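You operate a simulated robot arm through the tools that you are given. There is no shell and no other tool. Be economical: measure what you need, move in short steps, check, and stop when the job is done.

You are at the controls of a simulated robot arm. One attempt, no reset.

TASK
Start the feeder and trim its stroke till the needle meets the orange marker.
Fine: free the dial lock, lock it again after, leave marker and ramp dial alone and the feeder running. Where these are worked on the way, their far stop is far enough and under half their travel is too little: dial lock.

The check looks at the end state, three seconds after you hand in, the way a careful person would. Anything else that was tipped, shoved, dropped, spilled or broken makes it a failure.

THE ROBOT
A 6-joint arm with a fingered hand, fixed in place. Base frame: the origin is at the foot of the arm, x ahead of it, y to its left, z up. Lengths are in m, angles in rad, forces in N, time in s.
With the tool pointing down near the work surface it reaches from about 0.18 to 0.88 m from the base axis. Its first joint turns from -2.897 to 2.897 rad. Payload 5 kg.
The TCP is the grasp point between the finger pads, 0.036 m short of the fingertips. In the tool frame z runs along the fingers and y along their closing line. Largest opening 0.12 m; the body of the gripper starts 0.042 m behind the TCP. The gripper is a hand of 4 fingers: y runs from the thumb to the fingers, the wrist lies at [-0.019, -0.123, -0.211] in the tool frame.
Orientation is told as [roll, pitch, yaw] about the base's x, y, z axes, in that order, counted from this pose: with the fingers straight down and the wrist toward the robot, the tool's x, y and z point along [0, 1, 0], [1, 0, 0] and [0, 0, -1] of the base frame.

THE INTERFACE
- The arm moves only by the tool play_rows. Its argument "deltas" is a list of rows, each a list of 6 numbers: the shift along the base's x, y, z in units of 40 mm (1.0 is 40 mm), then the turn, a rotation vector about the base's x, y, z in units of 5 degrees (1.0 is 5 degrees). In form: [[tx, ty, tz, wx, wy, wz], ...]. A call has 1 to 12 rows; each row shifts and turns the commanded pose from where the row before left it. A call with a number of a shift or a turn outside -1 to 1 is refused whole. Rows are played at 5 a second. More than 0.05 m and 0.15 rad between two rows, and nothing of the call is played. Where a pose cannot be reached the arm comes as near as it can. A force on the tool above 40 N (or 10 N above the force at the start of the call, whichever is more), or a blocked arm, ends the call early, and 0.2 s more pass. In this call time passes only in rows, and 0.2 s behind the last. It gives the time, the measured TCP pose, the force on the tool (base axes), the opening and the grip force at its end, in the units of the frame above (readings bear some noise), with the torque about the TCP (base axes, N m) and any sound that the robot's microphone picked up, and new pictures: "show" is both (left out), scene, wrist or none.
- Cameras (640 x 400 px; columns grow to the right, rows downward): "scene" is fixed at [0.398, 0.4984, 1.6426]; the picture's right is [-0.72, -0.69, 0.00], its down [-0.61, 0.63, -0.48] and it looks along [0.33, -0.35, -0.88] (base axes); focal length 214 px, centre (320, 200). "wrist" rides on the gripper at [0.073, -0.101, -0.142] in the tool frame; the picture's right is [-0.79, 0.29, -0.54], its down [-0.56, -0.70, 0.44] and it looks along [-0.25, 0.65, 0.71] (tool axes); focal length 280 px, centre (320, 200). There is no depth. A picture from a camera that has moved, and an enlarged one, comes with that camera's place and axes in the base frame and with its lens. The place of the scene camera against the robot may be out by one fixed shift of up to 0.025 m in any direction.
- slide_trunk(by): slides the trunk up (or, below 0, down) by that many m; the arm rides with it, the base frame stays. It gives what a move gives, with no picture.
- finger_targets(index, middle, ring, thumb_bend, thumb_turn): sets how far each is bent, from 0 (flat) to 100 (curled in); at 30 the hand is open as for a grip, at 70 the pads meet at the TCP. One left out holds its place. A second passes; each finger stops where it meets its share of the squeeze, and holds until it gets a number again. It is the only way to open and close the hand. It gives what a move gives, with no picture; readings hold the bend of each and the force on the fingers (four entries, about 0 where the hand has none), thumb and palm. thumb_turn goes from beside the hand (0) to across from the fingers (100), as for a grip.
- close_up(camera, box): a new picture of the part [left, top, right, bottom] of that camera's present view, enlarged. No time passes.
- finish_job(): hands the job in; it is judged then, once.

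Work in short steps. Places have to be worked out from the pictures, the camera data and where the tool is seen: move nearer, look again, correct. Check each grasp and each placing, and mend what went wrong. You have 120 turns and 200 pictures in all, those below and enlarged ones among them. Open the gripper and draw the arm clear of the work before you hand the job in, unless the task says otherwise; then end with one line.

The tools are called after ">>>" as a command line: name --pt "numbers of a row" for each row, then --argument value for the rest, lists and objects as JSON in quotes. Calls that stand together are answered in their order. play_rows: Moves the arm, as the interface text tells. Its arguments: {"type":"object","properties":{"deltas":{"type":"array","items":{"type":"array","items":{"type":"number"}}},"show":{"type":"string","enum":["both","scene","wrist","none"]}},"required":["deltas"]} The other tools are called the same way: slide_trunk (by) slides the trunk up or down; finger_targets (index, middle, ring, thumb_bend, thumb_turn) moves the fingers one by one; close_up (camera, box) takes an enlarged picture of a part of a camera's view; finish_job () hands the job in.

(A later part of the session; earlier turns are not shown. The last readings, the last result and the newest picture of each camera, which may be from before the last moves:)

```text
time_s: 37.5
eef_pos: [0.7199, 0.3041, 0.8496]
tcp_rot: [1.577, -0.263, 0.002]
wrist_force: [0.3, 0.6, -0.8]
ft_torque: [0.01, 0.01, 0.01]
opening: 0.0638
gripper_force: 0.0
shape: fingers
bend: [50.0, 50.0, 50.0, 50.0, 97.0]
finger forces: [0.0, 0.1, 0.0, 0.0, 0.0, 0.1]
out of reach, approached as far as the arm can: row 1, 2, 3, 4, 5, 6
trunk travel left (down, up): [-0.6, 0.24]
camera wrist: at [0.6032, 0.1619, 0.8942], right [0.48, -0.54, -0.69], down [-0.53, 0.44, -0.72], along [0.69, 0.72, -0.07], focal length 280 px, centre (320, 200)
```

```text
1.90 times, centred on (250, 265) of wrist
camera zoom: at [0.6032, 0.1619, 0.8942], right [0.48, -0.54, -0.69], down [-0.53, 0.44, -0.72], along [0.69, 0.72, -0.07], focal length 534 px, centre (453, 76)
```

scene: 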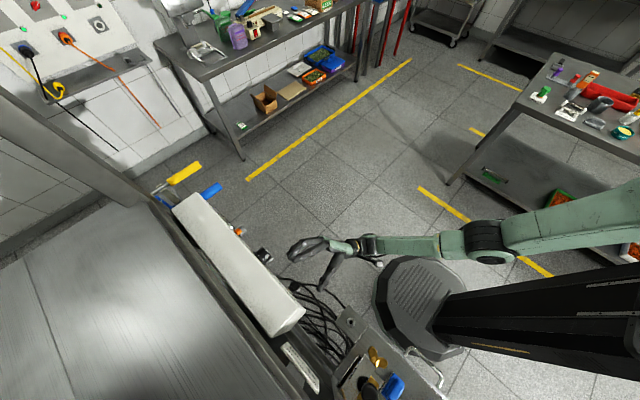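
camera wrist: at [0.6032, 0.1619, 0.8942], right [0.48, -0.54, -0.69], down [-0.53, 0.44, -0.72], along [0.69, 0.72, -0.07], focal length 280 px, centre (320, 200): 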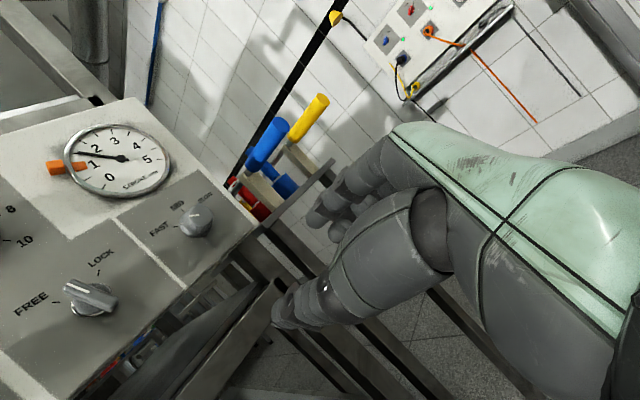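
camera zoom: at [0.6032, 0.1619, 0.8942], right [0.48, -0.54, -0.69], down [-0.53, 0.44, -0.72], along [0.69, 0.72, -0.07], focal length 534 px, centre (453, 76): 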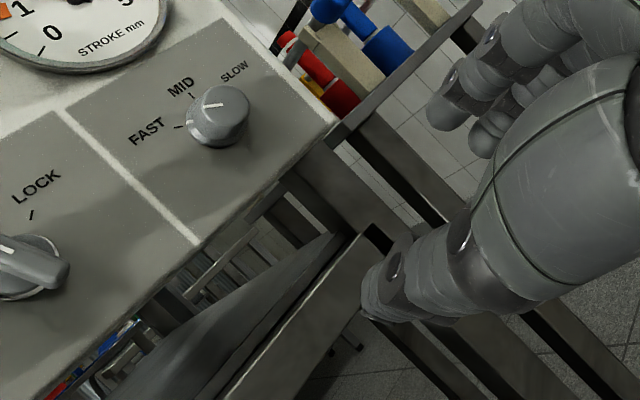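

The arm seems to be near a joint limit. I'll look at the scene to see the configuration and draw back toward the roomier area (lower y).

>>> play_rows --pt "0 -0.9 0.4 0 0 0" --pt "0 -0.9 0.4 0 0 0" --pt "0 -0.9 0.4 0 0 0" --pt "0 -0.9 0.4 0 0 0" --show "scene"

```text
time_s: 38.5
eef_pos: [0.7548, 0.1573, 0.8806]
tcp_rot: [1.576, -0.263, 0.001]
wrist_force: [-0.1, -0.2, 0.3]
ft_torque: [0.01, 0.0, 0.0]
opening: 0.0638
gripper_force: 0.0
shape: fingers
bend: [50.0, 50.0, 50.0, 50.0, 97.0]
finger forces: [0.1, 0.0, 0.1, 0.0, 0.1, 0.0]
out of reach, approached as far as the arm can: row 1, 2, 3, 4
trunk travel left (down, up): [-0.6, 0.24]
```

scene: 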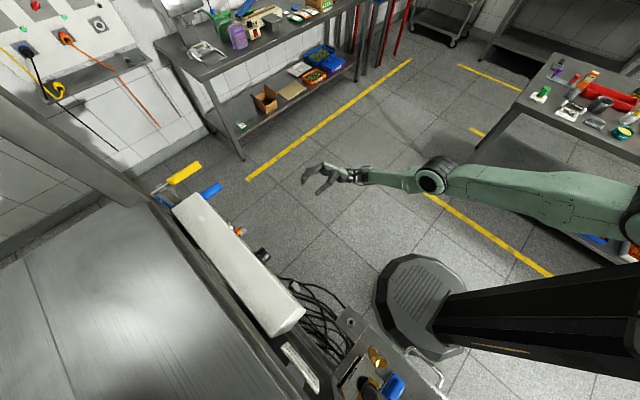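

Position is drifting in x; I'll roll back the other way (toward 110°) to see whether it leaves the limit, while staying well away from the panel.

>>> play_rows --pt "-0.4 0 0.3 0 1 0" --pt "-0.4 0 0.3 0 1 0" --pt "-0.4 0 0.3 0 1 0" --pt "-0.4 0 0.3 0 1 0" --pt "-0.4 0 0.3 0 1 0" --pt "-0.4 0 0.3 0 1 0" --pt "-0.4 0 0.3 0 1 0" --show "scene"

```text
time_s: 40.1
eef_pos: [0.7903, 0.1433, 0.8413]
tcp_rot: [1.576, 0.35, 0.001]
wrist_force: [-0.3, 0.3, 0.1]
ft_torque: [-0.01, -0.01, 0.02]
opening: 0.0643
gripper_force: 0.1
shape: fingers
bend: [50.0, 50.0, 50.0, 50.0, 97.0]
finger forces: [0.1, 0.1, 0.1, 0.0, 0.0, 0.0]
out of reach, approached as far as the arm can: row 1, 2, 3, 4, 5, 6, 7
trunk travel left (down, up): [-0.6, 0.24]
```

scene: 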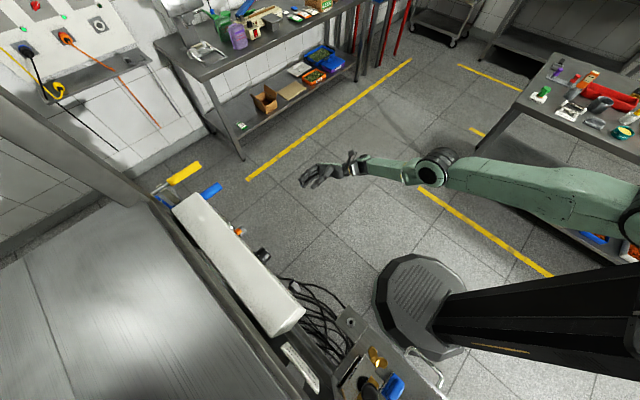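

Still stuck. I'll restore the trunk height, where the arm worked well, and re-command a modest move to the known-good zone.

>>> slide_trunk --by 0.15

>>> play_rows --pt "0 -0.3 0 0 0 0" --pt "0 -0.3 0 0 0 0" --show "scene"

```text
time_s: 41.9
eef_pos: [0.7928, 0.1446, 0.9922]
tcp_rot: [1.575, 0.349, 0.002]
wrist_force: [-0.6, -0.6, 0.0]
ft_torque: [-0.01, 0.02, 0.02]
opening: 0.0641
gripper_force: 0.0
shape: fingers
bend: [50.0, 50.0, 50.0, 50.0, 97.0]
finger forces: [0.0, 0.0, 0.1, 0.0, 0.1, 0.0]
trunk travel left (down, up): [-0.75, 0.09]
```

```text
time_s: 42.5
eef_pos: [0.7932, 0.1187, 0.995]
tcp_rot: [1.576, 0.347, 0.001]
wrist_force: [0.1, 0.0, -0.3]
ft_torque: [0.0, -0.01, 0.03]
opening: 0.064
gripper_force: 0.0
shape: fingers
bend: [50.0, 50.0, 50.0, 50.0, 97.0]
finger forces: [0.1, 0.1, 0.1, 0.0, 0.0, 0.0]
trunk travel left (down, up): [-0.75, 0.09]
```

scene: 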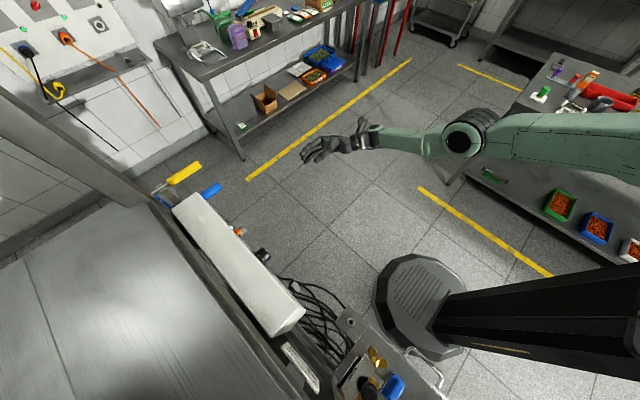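

The command tracks again. Move toward (0.62, 0.12, 1.08) and roll to 90°.

>>> play_rows --pt "-0.8 0 0.4 0 -1 0" --pt "-0.8 0 0.4 0 -1 0" --pt "-0.8 0 0.4 0 -1 0" --pt "-0.8 0 0.4 0 -1 0" --pt "-0.8 0 0.4 0 0 0" --show "scene"

```text
time_s: 43.7
eef_pos: [0.7403, 0.1019, 0.9836]
tcp_rot: [1.575, -0.003, 0.004]
wrist_force: [-0.7, 0.2, 0.9]
ft_torque: [-0.01, 0.0, 0.01]
opening: 0.0639
gripper_force: 0.1
shape: fingers
bend: [50.0, 50.0, 50.0, 50.0, 97.0]
finger forces: [0.0, 0.0, 0.1, 0.0, 0.1, 0.0]
out of reach, approached as far as the arm can: row 1, 2, 3, 4, 5
trunk travel left (down, up): [-0.75, 0.09]
```

scene: 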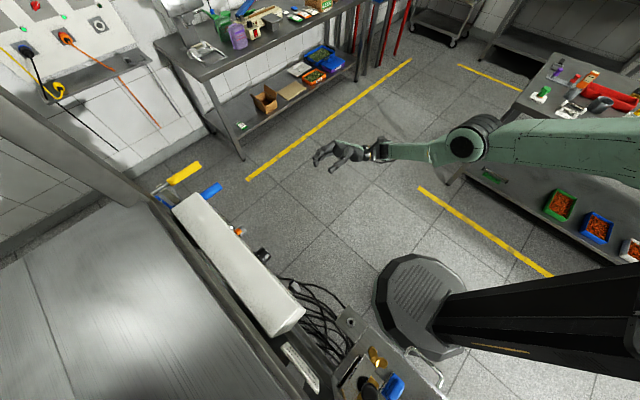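

This is an awkward arm configuration. I'll unwind by rotating the hand back to tool-down (−x rotation), moving up toward the start region.

>>> play_rows --pt "0 0 0.3 -1 0 0" --pt "0 0 0.3 -1 0 0" --pt "0 0 0.3 -1 0 0" --pt "0 0 0.3 -1 0 0" --pt "0 0 0.3 -1 0 0" --pt "0 0 0.3 -1 0 0" --pt "0 0 0.3 -1 0 0" --pt "0 0 0.3 -1 0 0" --pt "0 0 0.3 -1 0 0" --pt "0 0 0.3 -1 0 0" --pt "0 0 0.3 -1 0 0" --pt "0 0 0.3 -1 0 0" --show "none"

>>> play_rows --pt "-0.2 0.2 0.2 -1 0 0" --pt "-0.2 0.2 0.2 -1 0 0" --pt "-0.2 0.2 0.2 -1 0 0" --pt "-0.2 0.2 0.2 -1 0 0" --pt "-0.2 0.2 0.2 -1 0 0" --pt "-0.2 0.2 0.2 -1 0 0" --show "scene"

```text
time_s: 46.3
eef_pos: [0.8975, 0.0745, 1.0243]
tcp_rot: [0.527, 0.001, 0.002]
wrist_force: [-0.7, 0.6, -0.9]
ft_torque: [0.0, -0.01, -0.02]
opening: 0.0641
gripper_force: 0.1
shape: fingers
bend: [50.0, 50.0, 50.0, 50.0, 97.0]
finger forces: [0.1, 0.1, 0.0, 0.1, 0.0, 0.0]
out of reach, approached as far as the arm can: row 1, 2, 3, 4, 5, 6, 7, 8, 9, 10, 11, 12
trunk travel left (down, up): [-0.75, 0.09]
```

```text
time_s: 47.7
eef_pos: [0.9133, 0.1268, 1.0526]
tcp_rot: [0.002, 0.003, 0.0]
wrist_force: [0.9, -0.8, -0.4]
ft_torque: [-0.01, -0.02, 0.0]
opening: 0.064
gripper_force: 0.2
shape: fingers
bend: [50.0, 50.0, 50.0, 50.0, 97.0]
finger forces: [0.1, 0.0, 0.0, 0.1, 0.0, 0.2]
out of reach, approached as far as the arm can: row 1, 2, 3, 4, 5, 6
trunk travel left (down, up): [-0.75, 0.09]
```

scene: 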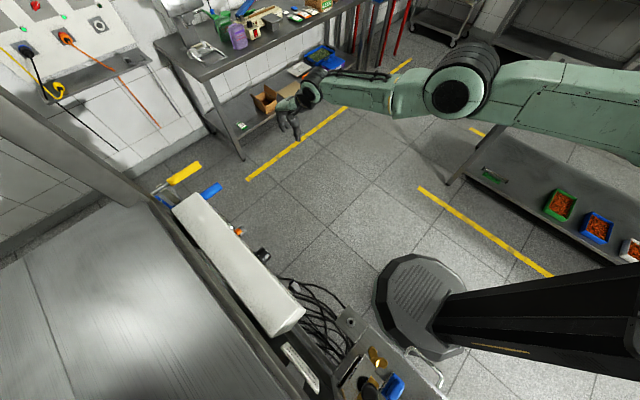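

The arm looks nearly straight. I'll test a pure inward pull with orientation held.

>>> play_rows --pt "-1 0 0 0 0 0" --pt "-1 0 0 0 0 0" --pt "-1 0 0 0 0 0" --pt "-1 0 0 0 0 0" --pt "-1 0 0 0 0 0" --pt "-1 0 0 0 0 0" --show "scene"

```text
time_s: 49.1
eef_pos: [0.8841, 0.1584, 0.9851]
tcp_rot: [0.004, 0.002, 0.001]
wrist_force: [-0.8, 0.2, 0.6]
ft_torque: [0.01, 0.02, 0.04]
opening: 0.0637
gripper_force: 0.1
shape: fingers
bend: [50.0, 50.0, 50.0, 50.0, 97.0]
finger forces: [0.0, 0.0, 0.0, 0.1, 0.0, 0.0]
out of reach, approached as far as the arm can: row 1, 2, 3, 4, 5, 6
trunk travel left (down, up): [-0.75, 0.09]
```

scene: 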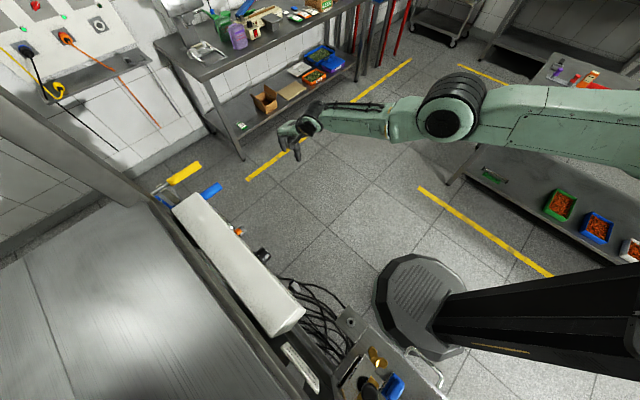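

The elbow seems pinned at its straight limit. Raising the hand should let it fold the proper way, so I'll command straight up.

>>> play_rows --pt "0 0 1 0 0 0" --pt "0 0 1 0 0 0" --pt "0 0 1 0 0 0" --pt "0 0 1 0 0 0" --pt "0 0 1 0 0 0" --pt "0 0 1 0 0 0" --show "scene"

```text
time_s: 50.5
eef_pos: [0.9325, 0.1691, 1.2164]
tcp_rot: [0.004, 0.004, 0.003]
wrist_force: [-0.6, 0.1, -0.3]
ft_torque: [-0.02, -0.07, 0.02]
opening: 0.0638
gripper_force: 0.0
shape: fingers
bend: [50.0, 50.0, 50.0, 50.0, 97.0]
finger forces: [0.0, 0.1, 0.0, 0.1, 0.0, 0.1]
out of reach, approached as far as the arm can: row 1, 2, 3, 4, 5, 6
trunk travel left (down, up): [-0.75, 0.09]
```

scene: 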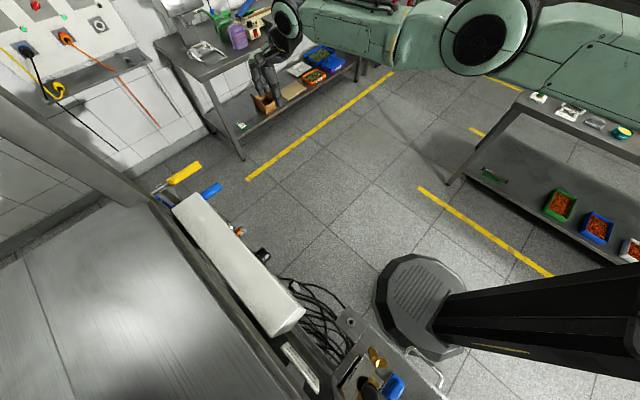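

Hand moved with the shoulder only. I'll continue up (with slight outward) to pass the straight position so the elbow can fold the original way (elbow low).

>>> play_rows --pt "0.5 0 0.5 0 0 0" --pt "0.5 0 0.7 0 0 0" --pt "0 0 1 0 0 0" --pt "0 0 1 0 0 0" --pt "0 0 1 0 0 0" --pt "0 0 1 0 0 0" --show "scene"

```text
time_s: 51.9
eef_pos: [0.9203, 0.1633, 1.4133]
tcp_rot: [0.004, 0.002, 0.002]
wrist_force: [-1.2, 0.8, -0.4]
ft_torque: [0.0, -0.05, 0.02]
opening: 0.064
gripper_force: 0.0
shape: fingers
bend: [50.0, 50.0, 50.0, 50.0, 97.0]
finger forces: [0.0, 0.1, 0.0, 0.0, 0.1, 0.0]
out of reach, approached as far as the arm can: row 1, 2, 4, 5, 6
trunk travel left (down, up): [-0.75, 0.09]
```

scene: 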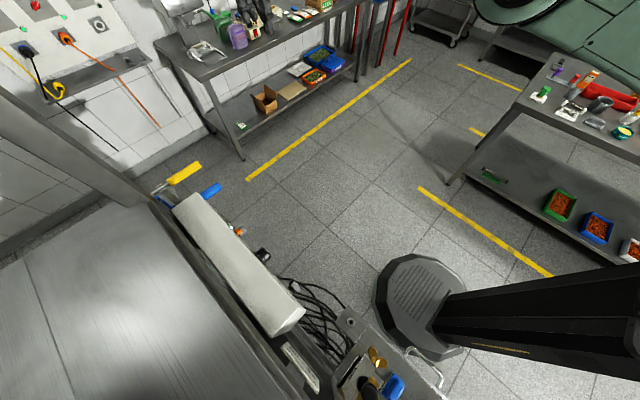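

Now pull inward at this height.

>>> play_rows --pt "-0.6 0 0.3 0 0 0" --pt "-0.8 0 0.2 0 0 0" --pt "-1 0 0 0 0 0" --pt "-1 0 0 0 0 0" --show "scene"

```text
time_s: 52.9
eef_pos: [0.7874, 0.1625, 1.4354]
tcp_rot: [0.002, 0.002, 0.001]
wrist_force: [-0.2, 0.6, 0.4]
ft_torque: [0.0, -0.05, 0.01]
opening: 0.0642
gripper_force: 0.1
shape: fingers
bend: [50.0, 50.0, 50.0, 50.0, 97.0]
finger forces: [0.0, 0.1, 0.0, 0.0, 0.0, 0.0]
trunk travel left (down, up): [-0.75, 0.09]
```

scene: 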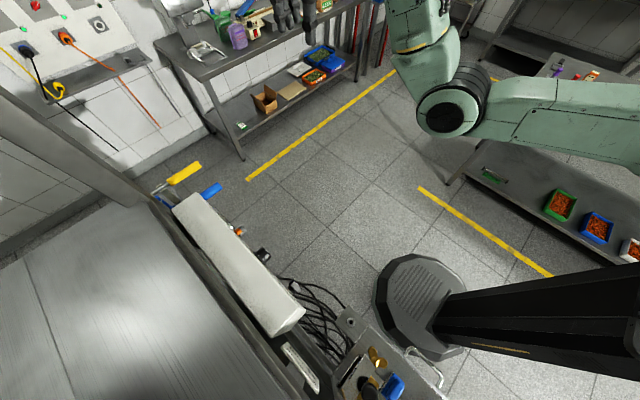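

The elbow has folded back to the original low configuration. The earlier trouble was the arm going fully straight. Now descend toward (0.65, 0.12, 1.2) and check.

>>> play_rows --pt "-0.5 -0.1 -0.8 0 0 0" --pt "-0.5 -0.1 -0.8 0 0 0" --pt "-0.5 -0.1 -0.8 0 0 0" --pt "-0.5 -0.1 -0.8 0 0 0" --pt "-0.5 -0.1 -0.8 0 0 0" --pt "-0.5 -0.1 -0.8 0 0 0" --pt "-0.5 -0.1 -0.8 0 0 0" --show "none"

>>> play_rows --pt "0 0 0 1 0 0" --pt "0 0 0 1 0 0" --pt "0 0 0 1 0 0" --pt "0 0 0 1 0 0" --pt "0 0 0 1 0 0" --pt "0 0 0 1 0 0" --pt "0 0 0 1 0 0" --pt "0 0 0 1 0 0" --pt "0 0 0 1 0 0" --show "scene"

```text
time_s: 54.5
eef_pos: [0.6541, 0.1362, 1.2076]
tcp_rot: [0.003, -0.001, 0.003]
wrist_force: [-1.1, 0.2, -0.2]
ft_torque: [0.02, 0.01, 0.0]
opening: 0.0642
gripper_force: 0.1
shape: fingers
bend: [50.0, 50.0, 50.0, 50.0, 97.0]
finger forces: [0.1, 0.0, 0.1, 0.0, 0.1, 0.1]
out of reach, approached as far as the arm can: row 2, 3
trunk travel left (down, up): [-0.75, 0.09]
```

```text
time_s: 56.5
eef_pos: [0.6554, 0.1358, 1.2079]
tcp_rot: [0.79, 0.0, 0.002]
wrist_force: [0.5, -0.8, 0.0]
ft_torque: [-0.01, -0.01, -0.02]
opening: 0.0642
gripper_force: 0.1
shape: fingers
bend: [50.0, 50.0, 50.0, 50.0, 97.0]
finger forces: [0.0, 0.1, 0.0, 0.0, 0.1, 0.0]
trunk travel left (down, up): [-0.75, 0.09]
```

scene: 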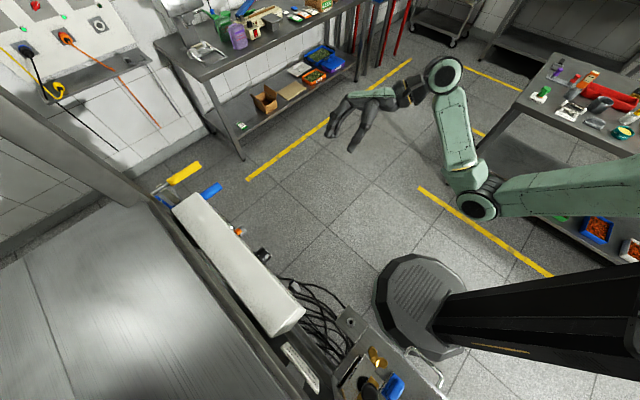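

Good configuration. Finish the rotation to horizontal, then lower the trunk 0.2 m to bring the folded arm to the panel's height.

>>> play_rows --pt "0 0 0 1 0 0" --pt "0 0 0 1 0 0" --pt "0 0 0 1 0 0" --pt "0 0 0 1 0 0" --pt "0 0 0 1 0 0" --pt "0 0 0 1 0 0" --pt "0 0 0 1 0 0" --pt "0 0 0 1 0 0" --pt "0 0 0 1 0 0" --show "none"

>>> slide_trunk --by -0.2

>>> play_rows --pt "-0.2 0.8 -0.2 0 -1 0" --pt "-0.2 0.8 -0.2 0 -1 0" --pt "-0.2 0.8 -0.2 0 -1 0"

```text
time_s: 58.5
eef_pos: [0.6558, 0.1353, 1.2063]
tcp_rot: [1.577, 0.0, 0.002]
wrist_force: [0.3, 0.4, 0.4]
ft_torque: [-0.04, 0.02, 0.01]
opening: 0.0642
gripper_force: 0.1
shape: fingers
bend: [50.0, 50.0, 50.0, 50.0, 97.0]
finger forces: [0.1, 0.0, 0.0, 0.1, 0.0, 0.0]
trunk travel left (down, up): [-0.75, 0.09]
```

```text
time_s: 60.7
eef_pos: [0.6548, 0.1367, 1.0065]
tcp_rot: [1.574, -0.002, 0.002]
wrist_force: [0.5, -0.5, -0.3]
ft_torque: [0.01, -0.02, -0.02]
opening: 0.0641
gripper_force: 0.1
shape: fingers
bend: [50.0, 50.0, 50.0, 50.0, 97.0]
finger forces: [0.0, 0.0, 0.1, 0.0, 0.0, 0.0]
trunk travel left (down, up): [-0.55, 0.29]
```

```text
time_s: 61.5
eef_pos: [0.631, 0.2355, 0.9818]
tcp_rot: [1.574, -0.266, 0.0]
wrist_force: [-0.6, -0.6, -0.5]
ft_torque: [-0.01, -0.01, 0.02]
opening: 0.0642
gripper_force: 0.0
shape: fingers
bend: [50.0, 50.0, 50.0, 50.0, 97.0]
finger forces: [0.0, 0.0, 0.0, 0.0, 0.1, 0.0]
trunk travel left (down, up): [-0.55, 0.29]
camera wrist: at [0.5129, 0.0941, 1.0265], right [0.49, -0.54, -0.69], down [-0.53, 0.44, -0.72], along [0.7, 0.72, -0.07], focal length 280 px, centre (320, 200)
```

scene: 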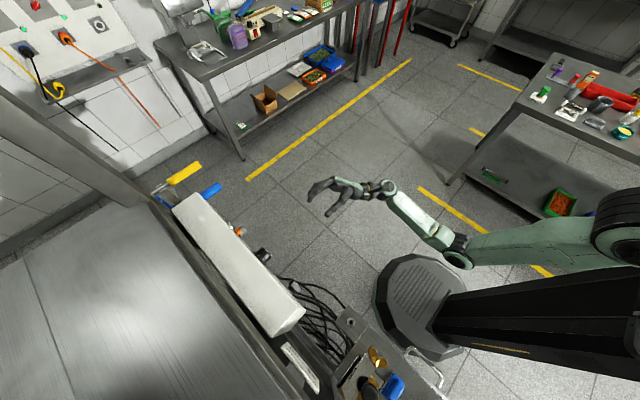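
wrist: 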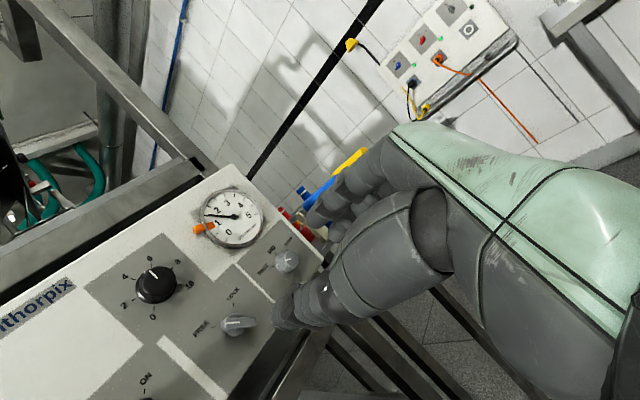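

Reachable with plenty of bend now. Enlarge to read the lock bar angle and the gauge.

>>> close_up --camera "wrist" --box '[180, 170, 320, 350]'

```text
2.22 times, centred on (250, 260) of wrist
camera zoom: at [0.5129, 0.0941, 1.0265], right [0.49, -0.54, -0.69], down [-0.53, 0.44, -0.72], along [0.7, 0.72, -0.07], focal length 623 px, centre (476, 67)
```

zoom: 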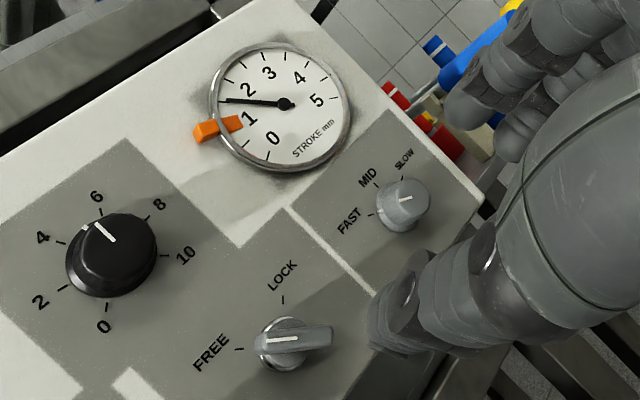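

The lock bar computes to about −41°, at the FREE tick. The needle reads ~1.55 and the marker ~1.0, with the dial near 5, so I expect about −30° (ccw) is needed. I'll go to the dial at (0.601, ·, 1.063) with roll 105°, hand narrowed to clear the marker.

>>> play_rows --pt "-0.125 0.65 0.34 0 1 0" --pt "-0.125 0.65 0.34 0 1 0" --pt "-0.125 0.65 0.34 0 1 0" --pt "-0.125 0.65 0.34 0 1 0" --pt "-0.125 0.65 0.34 0 1 0" --pt "-0.125 0.65 0.34 0 1 0"

>>> close_up --camera "scene" --box '[220, 190, 370, 290]'

```text
time_s: 62.9
eef_pos: [0.6036, 0.3896, 1.0623]
tcp_rot: [1.575, 0.261, 0.002]
wrist_force: [-0.6, 0.5, -0.3]
ft_torque: [0.02, 0.02, 0.04]
opening: 0.0644
gripper_force: 0.0
shape: fingers
bend: [50.0, 50.0, 50.0, 50.0, 97.0]
finger forces: [0.0, 0.1, 0.0, 0.0, 0.0, 0.0]
trunk travel left (down, up): [-0.55, 0.29]
camera wrist: at [0.5225, 0.2474, 1.1597], right [0.07, -0.54, -0.84], down [-0.82, 0.44, -0.36], along [0.57, 0.72, -0.41], focal length 280 px, centre (320, 200)
```

scene: 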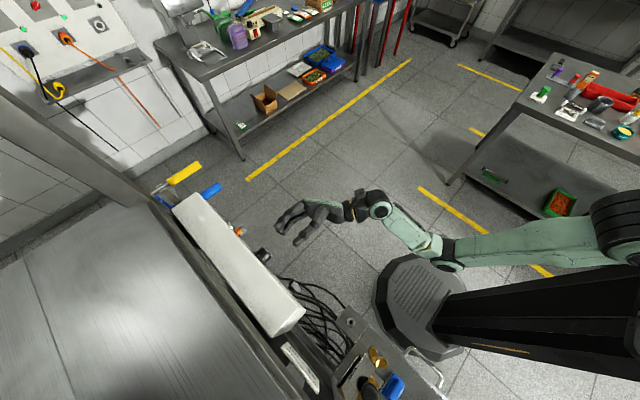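
wrist: 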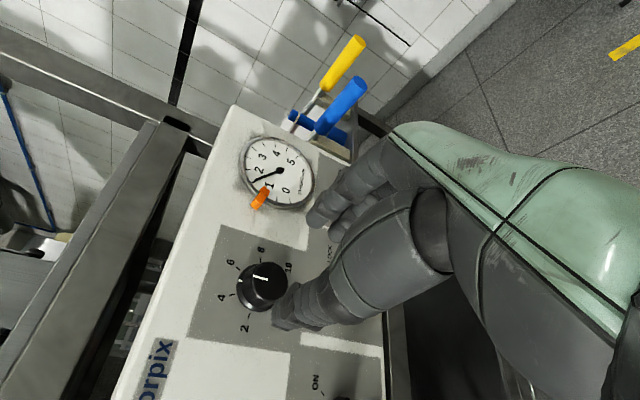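

```text
4.00 times, centred on (295, 240) of scene
camera zoom: at [0.398, 0.4984, 1.6426], right [-0.72, -0.69, 0.0], down [-0.61, 0.63, -0.48], along [0.33, -0.35, -0.88], focal length 858 px, centre (420, 40)
```

zoom: 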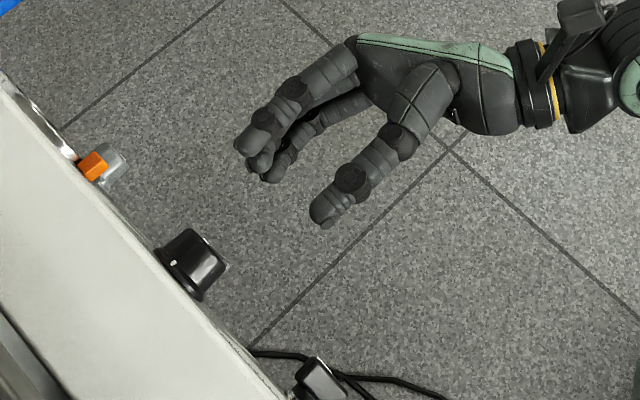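

The views agree on the dial axis at about (0.601, 1.066), outer face y≈0.487. Advance to y≈0.467 in small steps with slight centring.

>>> play_rows --pt "-0.06 0.5 0.09 0 0 0" --pt "0 0.5 0 0 0 0" --pt "0 0.5 0 0 0 0" --pt "0 0.42 0 0 0 0" --show "wrist"

>>> close_up --camera "scene" --box '[220, 190, 370, 290]'

```text
time_s: 63.9
eef_pos: [0.5999, 0.4673, 1.0673]
tcp_rot: [1.574, 0.258, 0.002]
wrist_force: [-0.4, 0.0, 0.5]
ft_torque: [-0.02, 0.01, -0.01]
opening: 0.0641
gripper_force: 0.0
shape: fingers
bend: [50.0, 50.0, 50.0, 50.0, 97.0]
finger forces: [0.0, 0.0, 0.0, 0.1, 0.0, 0.1]
trunk travel left (down, up): [-0.55, 0.29]
camera wrist: at [0.5193, 0.3236, 1.164], right [0.08, -0.54, -0.84], down [-0.82, 0.44, -0.36], along [0.57, 0.72, -0.41], focal length 280 px, centre (320, 200)
```

wrist: 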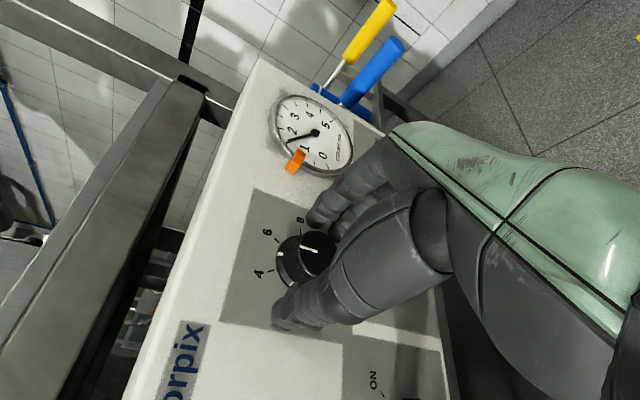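

```text
4.00 times, centred on (295, 240) of scene
camera zoom: at [0.398, 0.4984, 1.6426], right [-0.72, -0.69, 0.0], down [-0.61, 0.63, -0.48], along [0.33, -0.35, -0.88], focal length 858 px, centre (420, 40)
```

zoom: 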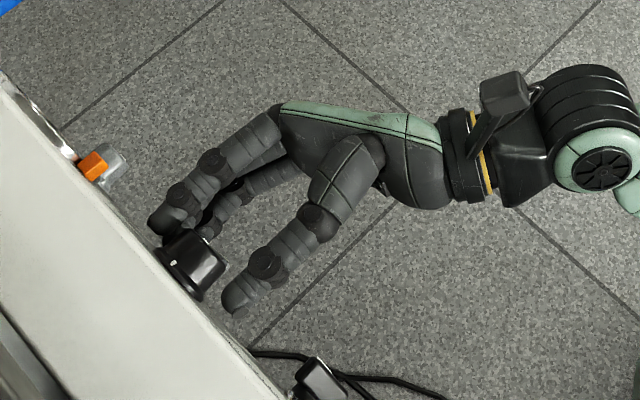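

The dial is nicely between thumb and fingers, and the gauge stays visible. Close on it.

>>> finger_targets --index 62 --middle 62 --ring 62 --thumb_bend 62

>>> close_up --camera "wrist" --box '[220, 80, 380, 340]'

```text
time_s: 64.9
eef_pos: [0.6023, 0.4655, 1.0656]
tcp_rot: [1.574, 0.26, 0.002]
wrist_force: [7.5, 0.2, -0.9]
ft_torque: [-0.05, -0.03, -0.21]
opening: 0.0362
gripper_force: 3.7
shape: fingers
bend: [58.0, 60.0, 62.0, 61.0, 97.0]
finger forces: [4.6, 3.0, 0.0, 0.0, 0.5, 0.1]
trunk travel left (down, up): [-0.55, 0.29]
```

```text
1.54 times, centred on (300, 210) of wrist
camera zoom: at [0.5208, 0.3229, 1.1635], right [0.07, -0.54, -0.84], down [-0.82, 0.44, -0.36], along [0.57, 0.72, -0.41], focal length 431 px, centre (351, 185)
```

zoom: 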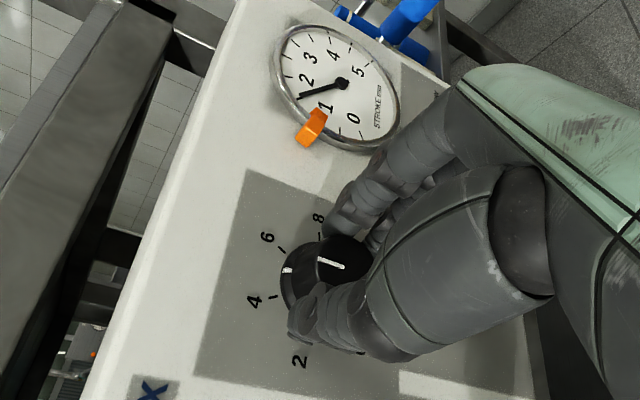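

Well centred. Tighten and turn ccw 15°, then read the gauge.

>>> finger_targets --index 70 --middle 70 --ring 66 --thumb_bend 70

>>> play_rows --pt "0 0 0 0 -1 0" --pt "0 0 0 0 -1 0" --pt "0 0 0 0 -1 0" --show "none"

>>> close_up --camera "wrist" --box '[220, 60, 380, 320]'

```text
time_s: 65.9
eef_pos: [0.6023, 0.4658, 1.0662]
tcp_rot: [1.574, 0.259, 0.003]
wrist_force: [8.5, -0.7, -5.0]
ft_torque: [-0.17, 0.04, -0.23]
opening: 0.0335
gripper_force: 11.2
shape: fingers
bend: [58.0, 62.0, 66.0, 64.0, 97.0]
finger forces: [7.1, 8.1, 0.1, 0.0, 7.4, 0.0]
trunk travel left (down, up): [-0.55, 0.29]
```

```text
time_s: 66.7
eef_pos: [0.5996, 0.4654, 1.0652]
tcp_rot: [1.575, -0.001, 0.002]
wrist_force: [7.1, -3.9, -7.9]
ft_torque: [-0.24, 0.04, -0.27]
opening: 0.0331
gripper_force: 12.4
shape: fingers
bend: [58.0, 62.0, 66.0, 64.0, 97.0]
finger forces: [6.5, 10.4, 0.0, 0.1, 8.2, 0.0]
trunk travel left (down, up): [-0.55, 0.29]
```

```text
1.54 times, centred on (300, 190) of wrist
camera zoom: at [0.4991, 0.3233, 1.1392], right [0.29, -0.54, -0.79], down [-0.7, 0.44, -0.56], along [0.65, 0.72, -0.25], focal length 431 px, centre (351, 215)
```

zoom: 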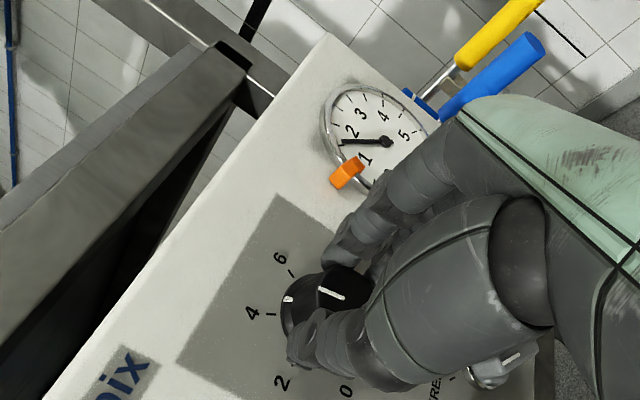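

The dial follows (index nearer 4). Turn another 10° and allow a few seconds for the needle to ramp.

>>> play_rows --pt "0 0 0 0 -1 0" --pt "0 0 0 0 -1 0" --pt "0 0 0 0 0 0" --pt "0 0 0 0 0 0" --pt "0 0 0 0 0 0" --pt "0 0 0 0 0 0" --pt "0 0 0 0 0 0" --pt "0 0 0 0 0 0" --pt "0 0 0 0 0 0" --pt "0 0 0 0 0 0" --pt "0 0 0 0 0 0" --pt "0 0 0 0 0 0" --show "none"

>>> close_up --camera "wrist" --box '[220, 60, 380, 320]'

```text
time_s: 69.3
eef_pos: [0.6024, 0.465, 1.0647]
tcp_rot: [1.573, -0.174, 0.002]
wrist_force: [10.2, -3.5, -6.6]
ft_torque: [-0.24, 0.0, -0.33]
opening: 0.0329
gripper_force: 12.8
shape: fingers
bend: [59.0, 62.0, 66.0, 64.0, 97.0]
finger forces: [6.6, 11.5, 0.1, 0.0, 8.0, 0.0]
trunk travel left (down, up): [-0.55, 0.29]
```

```text
1.54 times, centred on (300, 190) of wrist
camera zoom: at [0.4881, 0.3232, 1.1208], right [0.42, -0.54, -0.73], down [-0.59, 0.44, -0.67], along [0.69, 0.72, -0.13], focal length 431 px, centre (351, 215)
```

zoom: 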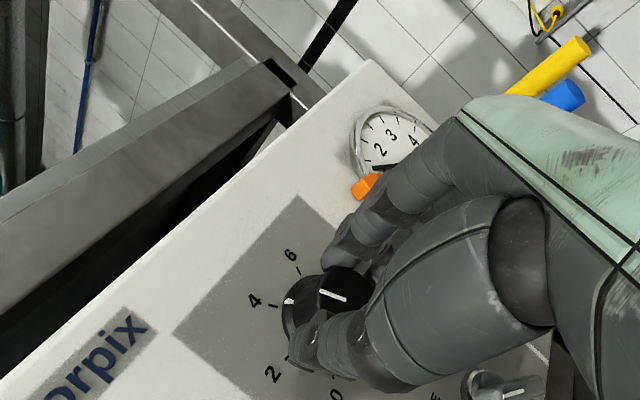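

The gauge is hidden now. Release (staying around the dial) and roll back to ~105° to read it.

>>> finger_targets --index 50 --middle 50 --ring 50 --thumb_bend 50

>>> play_rows --pt "0 0 0 0 1 0" --pt "0 0 0 0 1 0" --pt "0 0 0 0 1 0" --pt "0 0 0 0 1 0" --pt "0 0 0 0 1 0" --show "none"

>>> close_up --camera "wrist" --box '[250, 80, 370, 190]'

>>> close_up --camera "wrist" --box '[220, 80, 380, 340]'

```text
time_s: 70.3
eef_pos: [0.6, 0.4659, 1.0677]
tcp_rot: [1.574, -0.176, 0.001]
wrist_force: [0.5, -0.8, -0.1]
ft_torque: [-0.03, 0.0, -0.02]
opening: 0.0637
gripper_force: 0.0
shape: fingers
bend: [50.0, 50.0, 50.0, 50.0, 97.0]
finger forces: [0.0, 0.1, 0.1, 0.1, 0.0, 0.1]
trunk travel left (down, up): [-0.55, 0.29]
```

```text
time_s: 71.5
eef_pos: [0.5988, 0.4659, 1.0672]
tcp_rot: [1.575, 0.263, 0.003]
wrist_force: [0.3, 0.3, -0.7]
ft_torque: [0.02, -0.02, -0.01]
opening: 0.0637
gripper_force: 0.0
shape: fingers
bend: [50.0, 50.0, 50.0, 50.0, 97.0]
finger forces: [0.1, 0.0, 0.0, 0.1, 0.0, 0.0]
trunk travel left (down, up): [-0.55, 0.29]
```

```text
3.64 times, centred on (310, 135) of wrist
camera zoom: at [0.5182, 0.323, 1.1641], right [0.07, -0.54, -0.84], down [-0.82, 0.44, -0.36], along [0.56, 0.72, -0.41], focal length 1020 px, centre (356, 436)
```

zoom: 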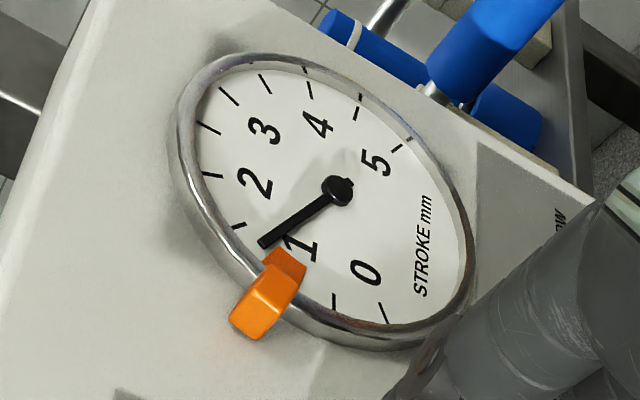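

```text
1.54 times, centred on (300, 210) of wrist
camera zoom: at [0.5182, 0.323, 1.1641], right [0.07, -0.54, -0.84], down [-0.82, 0.44, -0.36], along [0.56, 0.72, -0.41], focal length 431 px, centre (351, 185)
```

zoom: 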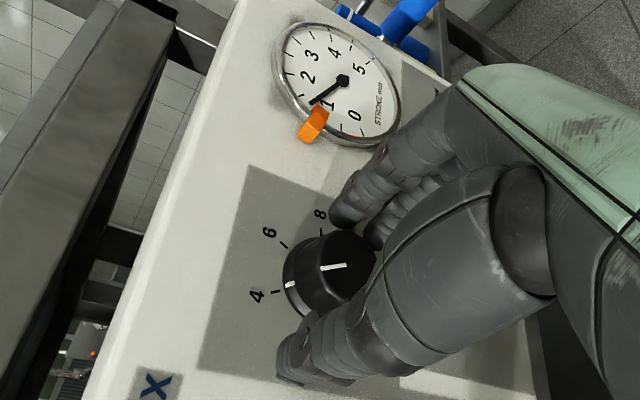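

With the ticks (44°/mm), the marker is at 1.0 and the needle at ~1.27; 25° of turn moved it ~0.3. I'll regrip and turn a further ~22° ccw.

>>> finger_targets --index 70 --middle 70 --ring 66 --thumb_bend 70

>>> close_up --camera "wrist" --box '[250, 80, 370, 190]'

>>> play_rows --pt "0 0 0 0 -1 0" --pt "0 0 0 0 -1 0" --pt "0 0 0 0 -1 0" --pt "0 0 0 0 -1 0" --pt "0 0 0 0 -0.4 0" --show "none"

>>> finger_targets --index 50 --middle 50 --ring 50 --thumb_bend 50

>>> play_rows --pt "0 0 0 0 1 0" --pt "0 0 0 0 1 0" --pt "0 0 0 0 1 0" --pt "0 0 0 0 1 0" --pt "0 0 0 0 0.4 0" --pt "0 0 0 0 0 0" --pt "0 0 0 0 0 0" --pt "0 0 0 0 0 0" --pt "0 0 0 0 0 0" --pt "0 0 0 0 0 0" --pt "0 0 0 0 0 0" --pt "0 0 0 0 0 0" --show "none"

>>> close_up --camera "wrist" --box '[250, 80, 370, 190]'

```text
time_s: 72.5
eef_pos: [0.6013, 0.4645, 1.0653]
tcp_rot: [1.573, 0.263, 0.0]
wrist_force: [10.0, -1.3, -5.3]
ft_torque: [-0.18, 0.02, -0.31]
opening: 0.0333
gripper_force: 11.9
shape: fingers
bend: [58.0, 62.0, 66.0, 65.0, 97.0]
finger forces: [8.7, 8.8, 0.2, 0.0, 6.9, 0.1]
trunk travel left (down, up): [-0.55, 0.29]
```

```text
3.64 times, centred on (310, 135) of wrist
camera zoom: at [0.5207, 0.323, 1.1624], right [0.07, -0.54, -0.84], down [-0.82, 0.44, -0.36], along [0.57, 0.72, -0.41], focal length 1020 px, centre (356, 436)
```

zoom: 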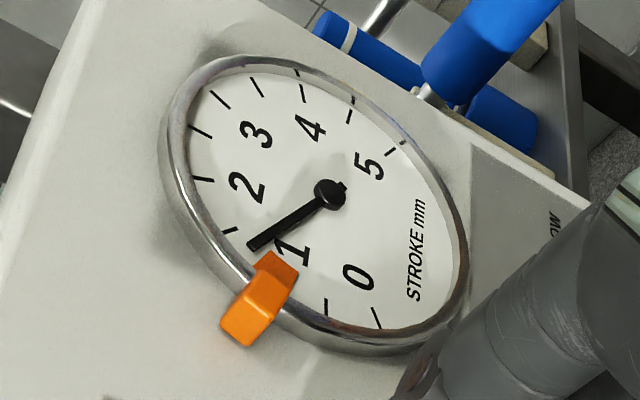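

```text
time_s: 73.7
eef_pos: [0.6017, 0.4656, 1.066]
tcp_rot: [1.575, -0.122, 0.002]
wrist_force: [10.1, -2.8, -9.1]
ft_torque: [-0.29, 0.04, -0.34]
opening: 0.0331
gripper_force: 13.1
shape: fingers
bend: [58.0, 62.0, 66.0, 65.0, 97.0]
finger forces: [6.9, 12.3, 0.0, 0.0, 8.0, 0.0]
trunk travel left (down, up): [-0.55, 0.29]
```

```text
time_s: 74.7
eef_pos: [0.5991, 0.4654, 1.0668]
tcp_rot: [1.572, -0.123, 0.002]
wrist_force: [-0.2, 0.9, 0.1]
ft_torque: [-0.02, 0.02, -0.04]
opening: 0.0636
gripper_force: 0.1
shape: fingers
bend: [50.0, 50.0, 50.0, 50.0, 97.0]
finger forces: [0.0, 0.0, 0.1, 0.0, 0.0, 0.0]
trunk travel left (down, up): [-0.55, 0.29]
```

```text
time_s: 77.3
eef_pos: [0.5977, 0.4644, 1.0674]
tcp_rot: [1.573, 0.259, 0.002]
wrist_force: [0.6, 0.1, 0.5]
ft_torque: [-0.03, 0.02, 0.0]
opening: 0.0639
gripper_force: 0.0
shape: fingers
bend: [50.0, 50.0, 50.0, 50.0, 97.0]
finger forces: [0.1, 0.0, 0.1, 0.0, 0.0, 0.0]
trunk travel left (down, up): [-0.55, 0.29]
```

```text
3.64 times, centred on (310, 135) of wrist
camera zoom: at [0.5182, 0.3232, 1.1643], right [0.08, -0.54, -0.84], down [-0.82, 0.44, -0.36], along [0.57, 0.72, -0.41], focal length 1020 px, centre (356, 436)
```

zoom: 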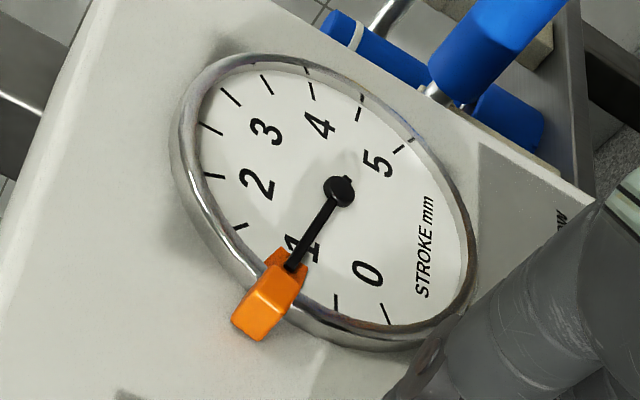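

The needle now sits over the marker (~−72°, both). Retreat, then re-check that it's settled and not still ramping.

>>> play_rows --pt "0 -0.8 0 0 0 0" --pt "0 -0.8 0 0 0 0" --pt "0 -0.8 0 0 0 0" --pt "0 -0.8 0 0 0 0" --pt "0 0 0 0 0 0" --pt "0 0 0 0 0 0" --pt "0 0 0 0 0 0" --pt "0 0 0 0 0 0" --pt "0 0 0 0 0 0" --pt "0 0 0 0 0 0" --show "wrist"

>>> close_up --camera "wrist" --box '[210, 100, 320, 240]'

>>> close_up --camera "wrist" --box '[200, 140, 400, 340]'

```text
time_s: 79.5
eef_pos: [0.5982, 0.3375, 1.067]
tcp_rot: [1.573, 0.259, 0.001]
wrist_force: [-0.8, -0.2, -0.1]
ft_torque: [-0.03, 0.02, 0.01]
opening: 0.0638
gripper_force: 0.0
shape: fingers
bend: [50.0, 50.0, 50.0, 50.0, 97.0]
finger forces: [0.0, 0.0, 0.0, 0.0, 0.1, 0.0]
trunk travel left (down, up): [-0.55, 0.29]
camera wrist: at [0.5179, 0.196, 1.1638], right [0.08, -0.54, -0.84], down [-0.82, 0.44, -0.36], along [0.57, 0.72, -0.41], focal length 280 px, centre (320, 200)
```

wrist: 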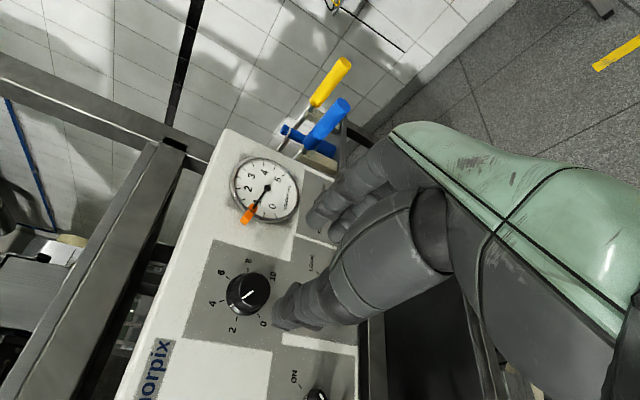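

```text
2.86 times, centred on (265, 170) of wrist
camera zoom: at [0.5179, 0.196, 1.1638], right [0.08, -0.54, -0.84], down [-0.82, 0.44, -0.36], along [0.57, 0.72, -0.41], focal length 801 px, centre (477, 286)
```

zoom: 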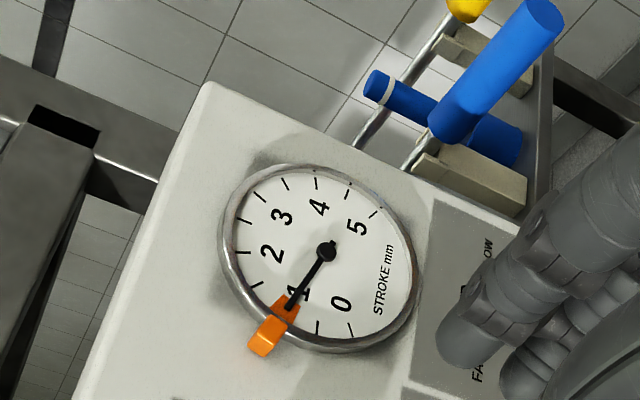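

```text
2.00 times, centred on (300, 240) of wrist
camera zoom: at [0.5179, 0.196, 1.1638], right [0.08, -0.54, -0.84], down [-0.82, 0.44, -0.36], along [0.57, 0.72, -0.41], focal length 561 px, centre (360, 120)
```

zoom: 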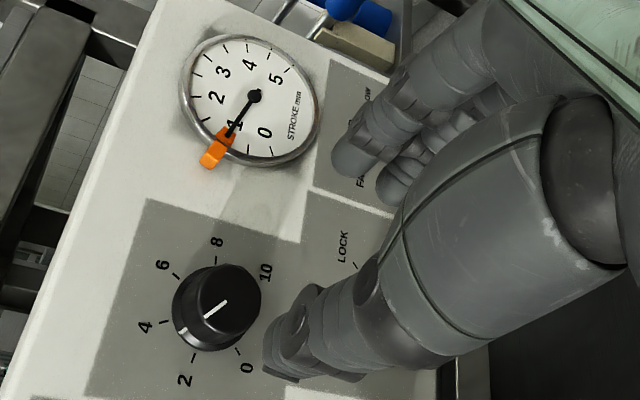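

The needle meets the marker and is steady. Now to the lock bar (pointing FREE), rolling to ~47° at (0.632, 0.34, 0.956).

>>> play_rows --pt "0.07 0 -0.231 0 -0.97 0" --pt "0.07 0 -0.231 0 -0.97 0" --pt "0.07 0 -0.231 0 -0.97 0" --pt "0.07 0 -0.231 0 -0.97 0" --pt "0.07 0 -0.231 0 -0.97 0" --pt "0.07 0 -0.231 0 -0.97 0" --pt "0.07 0 -0.231 0 -0.97 0" --pt "0.07 0 -0.231 0 -0.97 0" --pt "0.07 0 -0.231 0 -0.97 0" --pt "0.07 0 -0.231 0 -0.97 0" --pt "0.07 0 -0.231 0 -0.97 0" --pt "0.07 0 -0.231 0 -0.97 0" --show "none"

>>> close_up --camera "wrist" --box '[120, 180, 340, 380]'

```text
time_s: 82.1
eef_pos: [0.6335, 0.3366, 0.9562]
tcp_rot: [1.573, -0.754, 0.002]
wrist_force: [0.5, 0.2, -0.3]
ft_torque: [-0.02, 0.01, 0.02]
opening: 0.0638
gripper_force: 0.0
shape: fingers
bend: [50.0, 50.0, 50.0, 50.0, 97.0]
finger forces: [0.0, 0.0, 0.1, 0.1, 0.0, 0.0]
trunk travel left (down, up): [-0.55, 0.29]
```

```text
2.00 times, centred on (230, 280) of wrist
camera zoom: at [0.5088, 0.1945, 0.9404], right [0.75, -0.54, -0.38], down [-0.13, 0.44, -0.89], along [0.65, 0.72, 0.27], focal length 561 px, centre (500, 40)
```

zoom: 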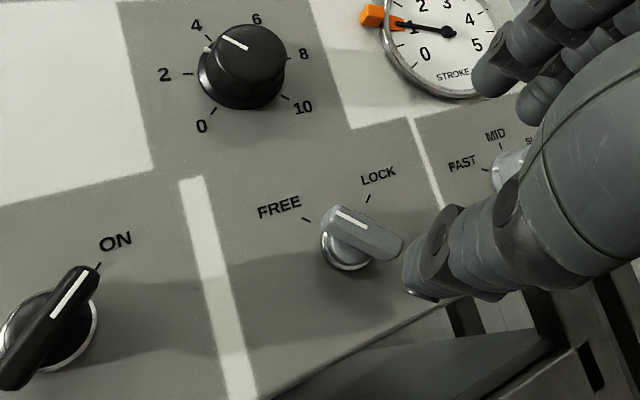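

The bar clearly points to FREE, centre ≈(0.631, ·, 0.958). Advance to y≈0.457 and grip.

>>> play_rows --pt "-0.03 0.75 0.03 0 0 0" --pt "0 0.75 0 0 0 0" --pt "0 0.75 0 0 0 0" --pt "0 0.75 0 0 0 0" --show "none"

>>> finger_targets --index 67 --middle 67 --ring 66 --thumb_bend 67

>>> close_up --camera "wrist" --box '[150, 130, 400, 380]'

```text
time_s: 83.1
eef_pos: [0.6312, 0.458, 0.9576]
tcp_rot: [1.572, -0.757, 0.004]
wrist_force: [-1.3, 0.3, -0.7]
ft_torque: [0.04, -0.01, -0.01]
opening: 0.0636
gripper_force: 0.0
shape: fingers
bend: [50.0, 50.0, 50.0, 50.0, 97.0]
finger forces: [0.0, 0.1, 0.0, 0.1, 0.0, 0.0]
trunk travel left (down, up): [-0.55, 0.29]
```

```text
time_s: 84.1
eef_pos: [0.6307, 0.4566, 0.957]
tcp_rot: [1.572, -0.755, 0.003]
wrist_force: [2.1, 0.6, 2.1]
ft_torque: [0.04, 0.01, -0.03]
opening: 0.0158
gripper_force: 1.7
shape: fingers
bend: [66.0, 66.0, 66.0, 67.0, 97.0]
finger forces: [1.1, 1.4, 0.1, 0.0, 0.1, 0.0]
trunk travel left (down, up): [-0.55, 0.29]
```

```text
1.60 times, centred on (275, 255) of wrist
camera zoom: at [0.5062, 0.3145, 0.942], right [0.75, -0.54, -0.38], down [-0.13, 0.44, -0.89], along [0.65, 0.72, 0.27], focal length 449 px, centre (392, 112)
```

zoom: 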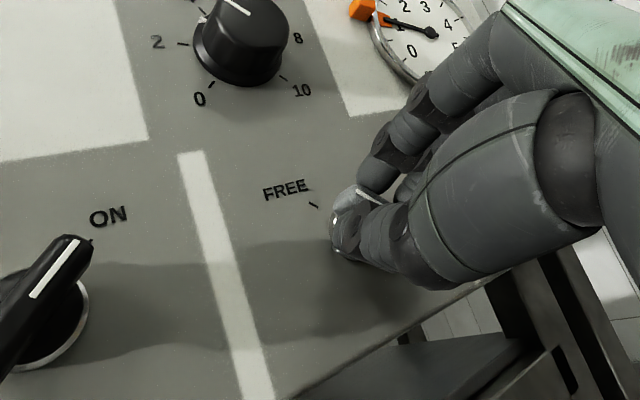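

Centred well. Tighten and turn clockwise toward LOCK, first 45°.

>>> finger_targets --index 78 --middle 78 --thumb_bend 78

>>> play_rows --pt "0 0 0 0 1 0" --pt "0 0 0 0 1 0" --pt "0 0 0 0 1 0" --pt "0 0 0 0 1 0" --pt "0 0 0 0 1 0" --pt "0 0 0 0 1 0" --pt "0 0 0 0 1 0" --pt "0 0 0 0 1 0" --pt "0 0 0 0 1 0" --show "wrist"

```text
time_s: 85.1
eef_pos: [0.6322, 0.4573, 0.9566]
tcp_rot: [1.572, -0.754, 0.004]
wrist_force: [8.2, 7.3, 2.9]
ft_torque: [0.11, 0.01, -0.25]
opening: 0.0107
gripper_force: 14.7
shape: fingers
bend: [64.0, 67.0, 66.0, 71.0, 97.0]
finger forces: [10.9, 8.1, 0.1, 0.0, 10.7, 0.1]
trunk travel left (down, up): [-0.55, 0.29]
```

```text
time_s: 87.1
eef_pos: [0.6344, 0.4586, 0.9574]
tcp_rot: [1.574, 0.031, 0.0]
wrist_force: [12.1, 4.0, 4.4]
ft_torque: [0.14, -0.06, -0.43]
opening: 0.0109
gripper_force: 14.5
shape: fingers
bend: [62.0, 67.0, 66.0, 72.0, 96.0]
finger forces: [12.5, 7.6, 0.0, 0.0, 9.2, 0.0]
trunk travel left (down, up): [-0.55, 0.29]
camera wrist: at [0.5324, 0.3156, 1.0339], right [0.26, -0.54, -0.8], down [-0.72, 0.44, -0.54], along [0.64, 0.72, -0.27], focal length 280 px, centre (320, 200)
```

wrist: 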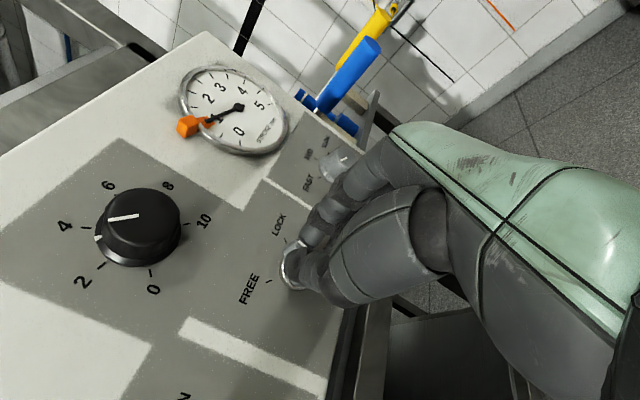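

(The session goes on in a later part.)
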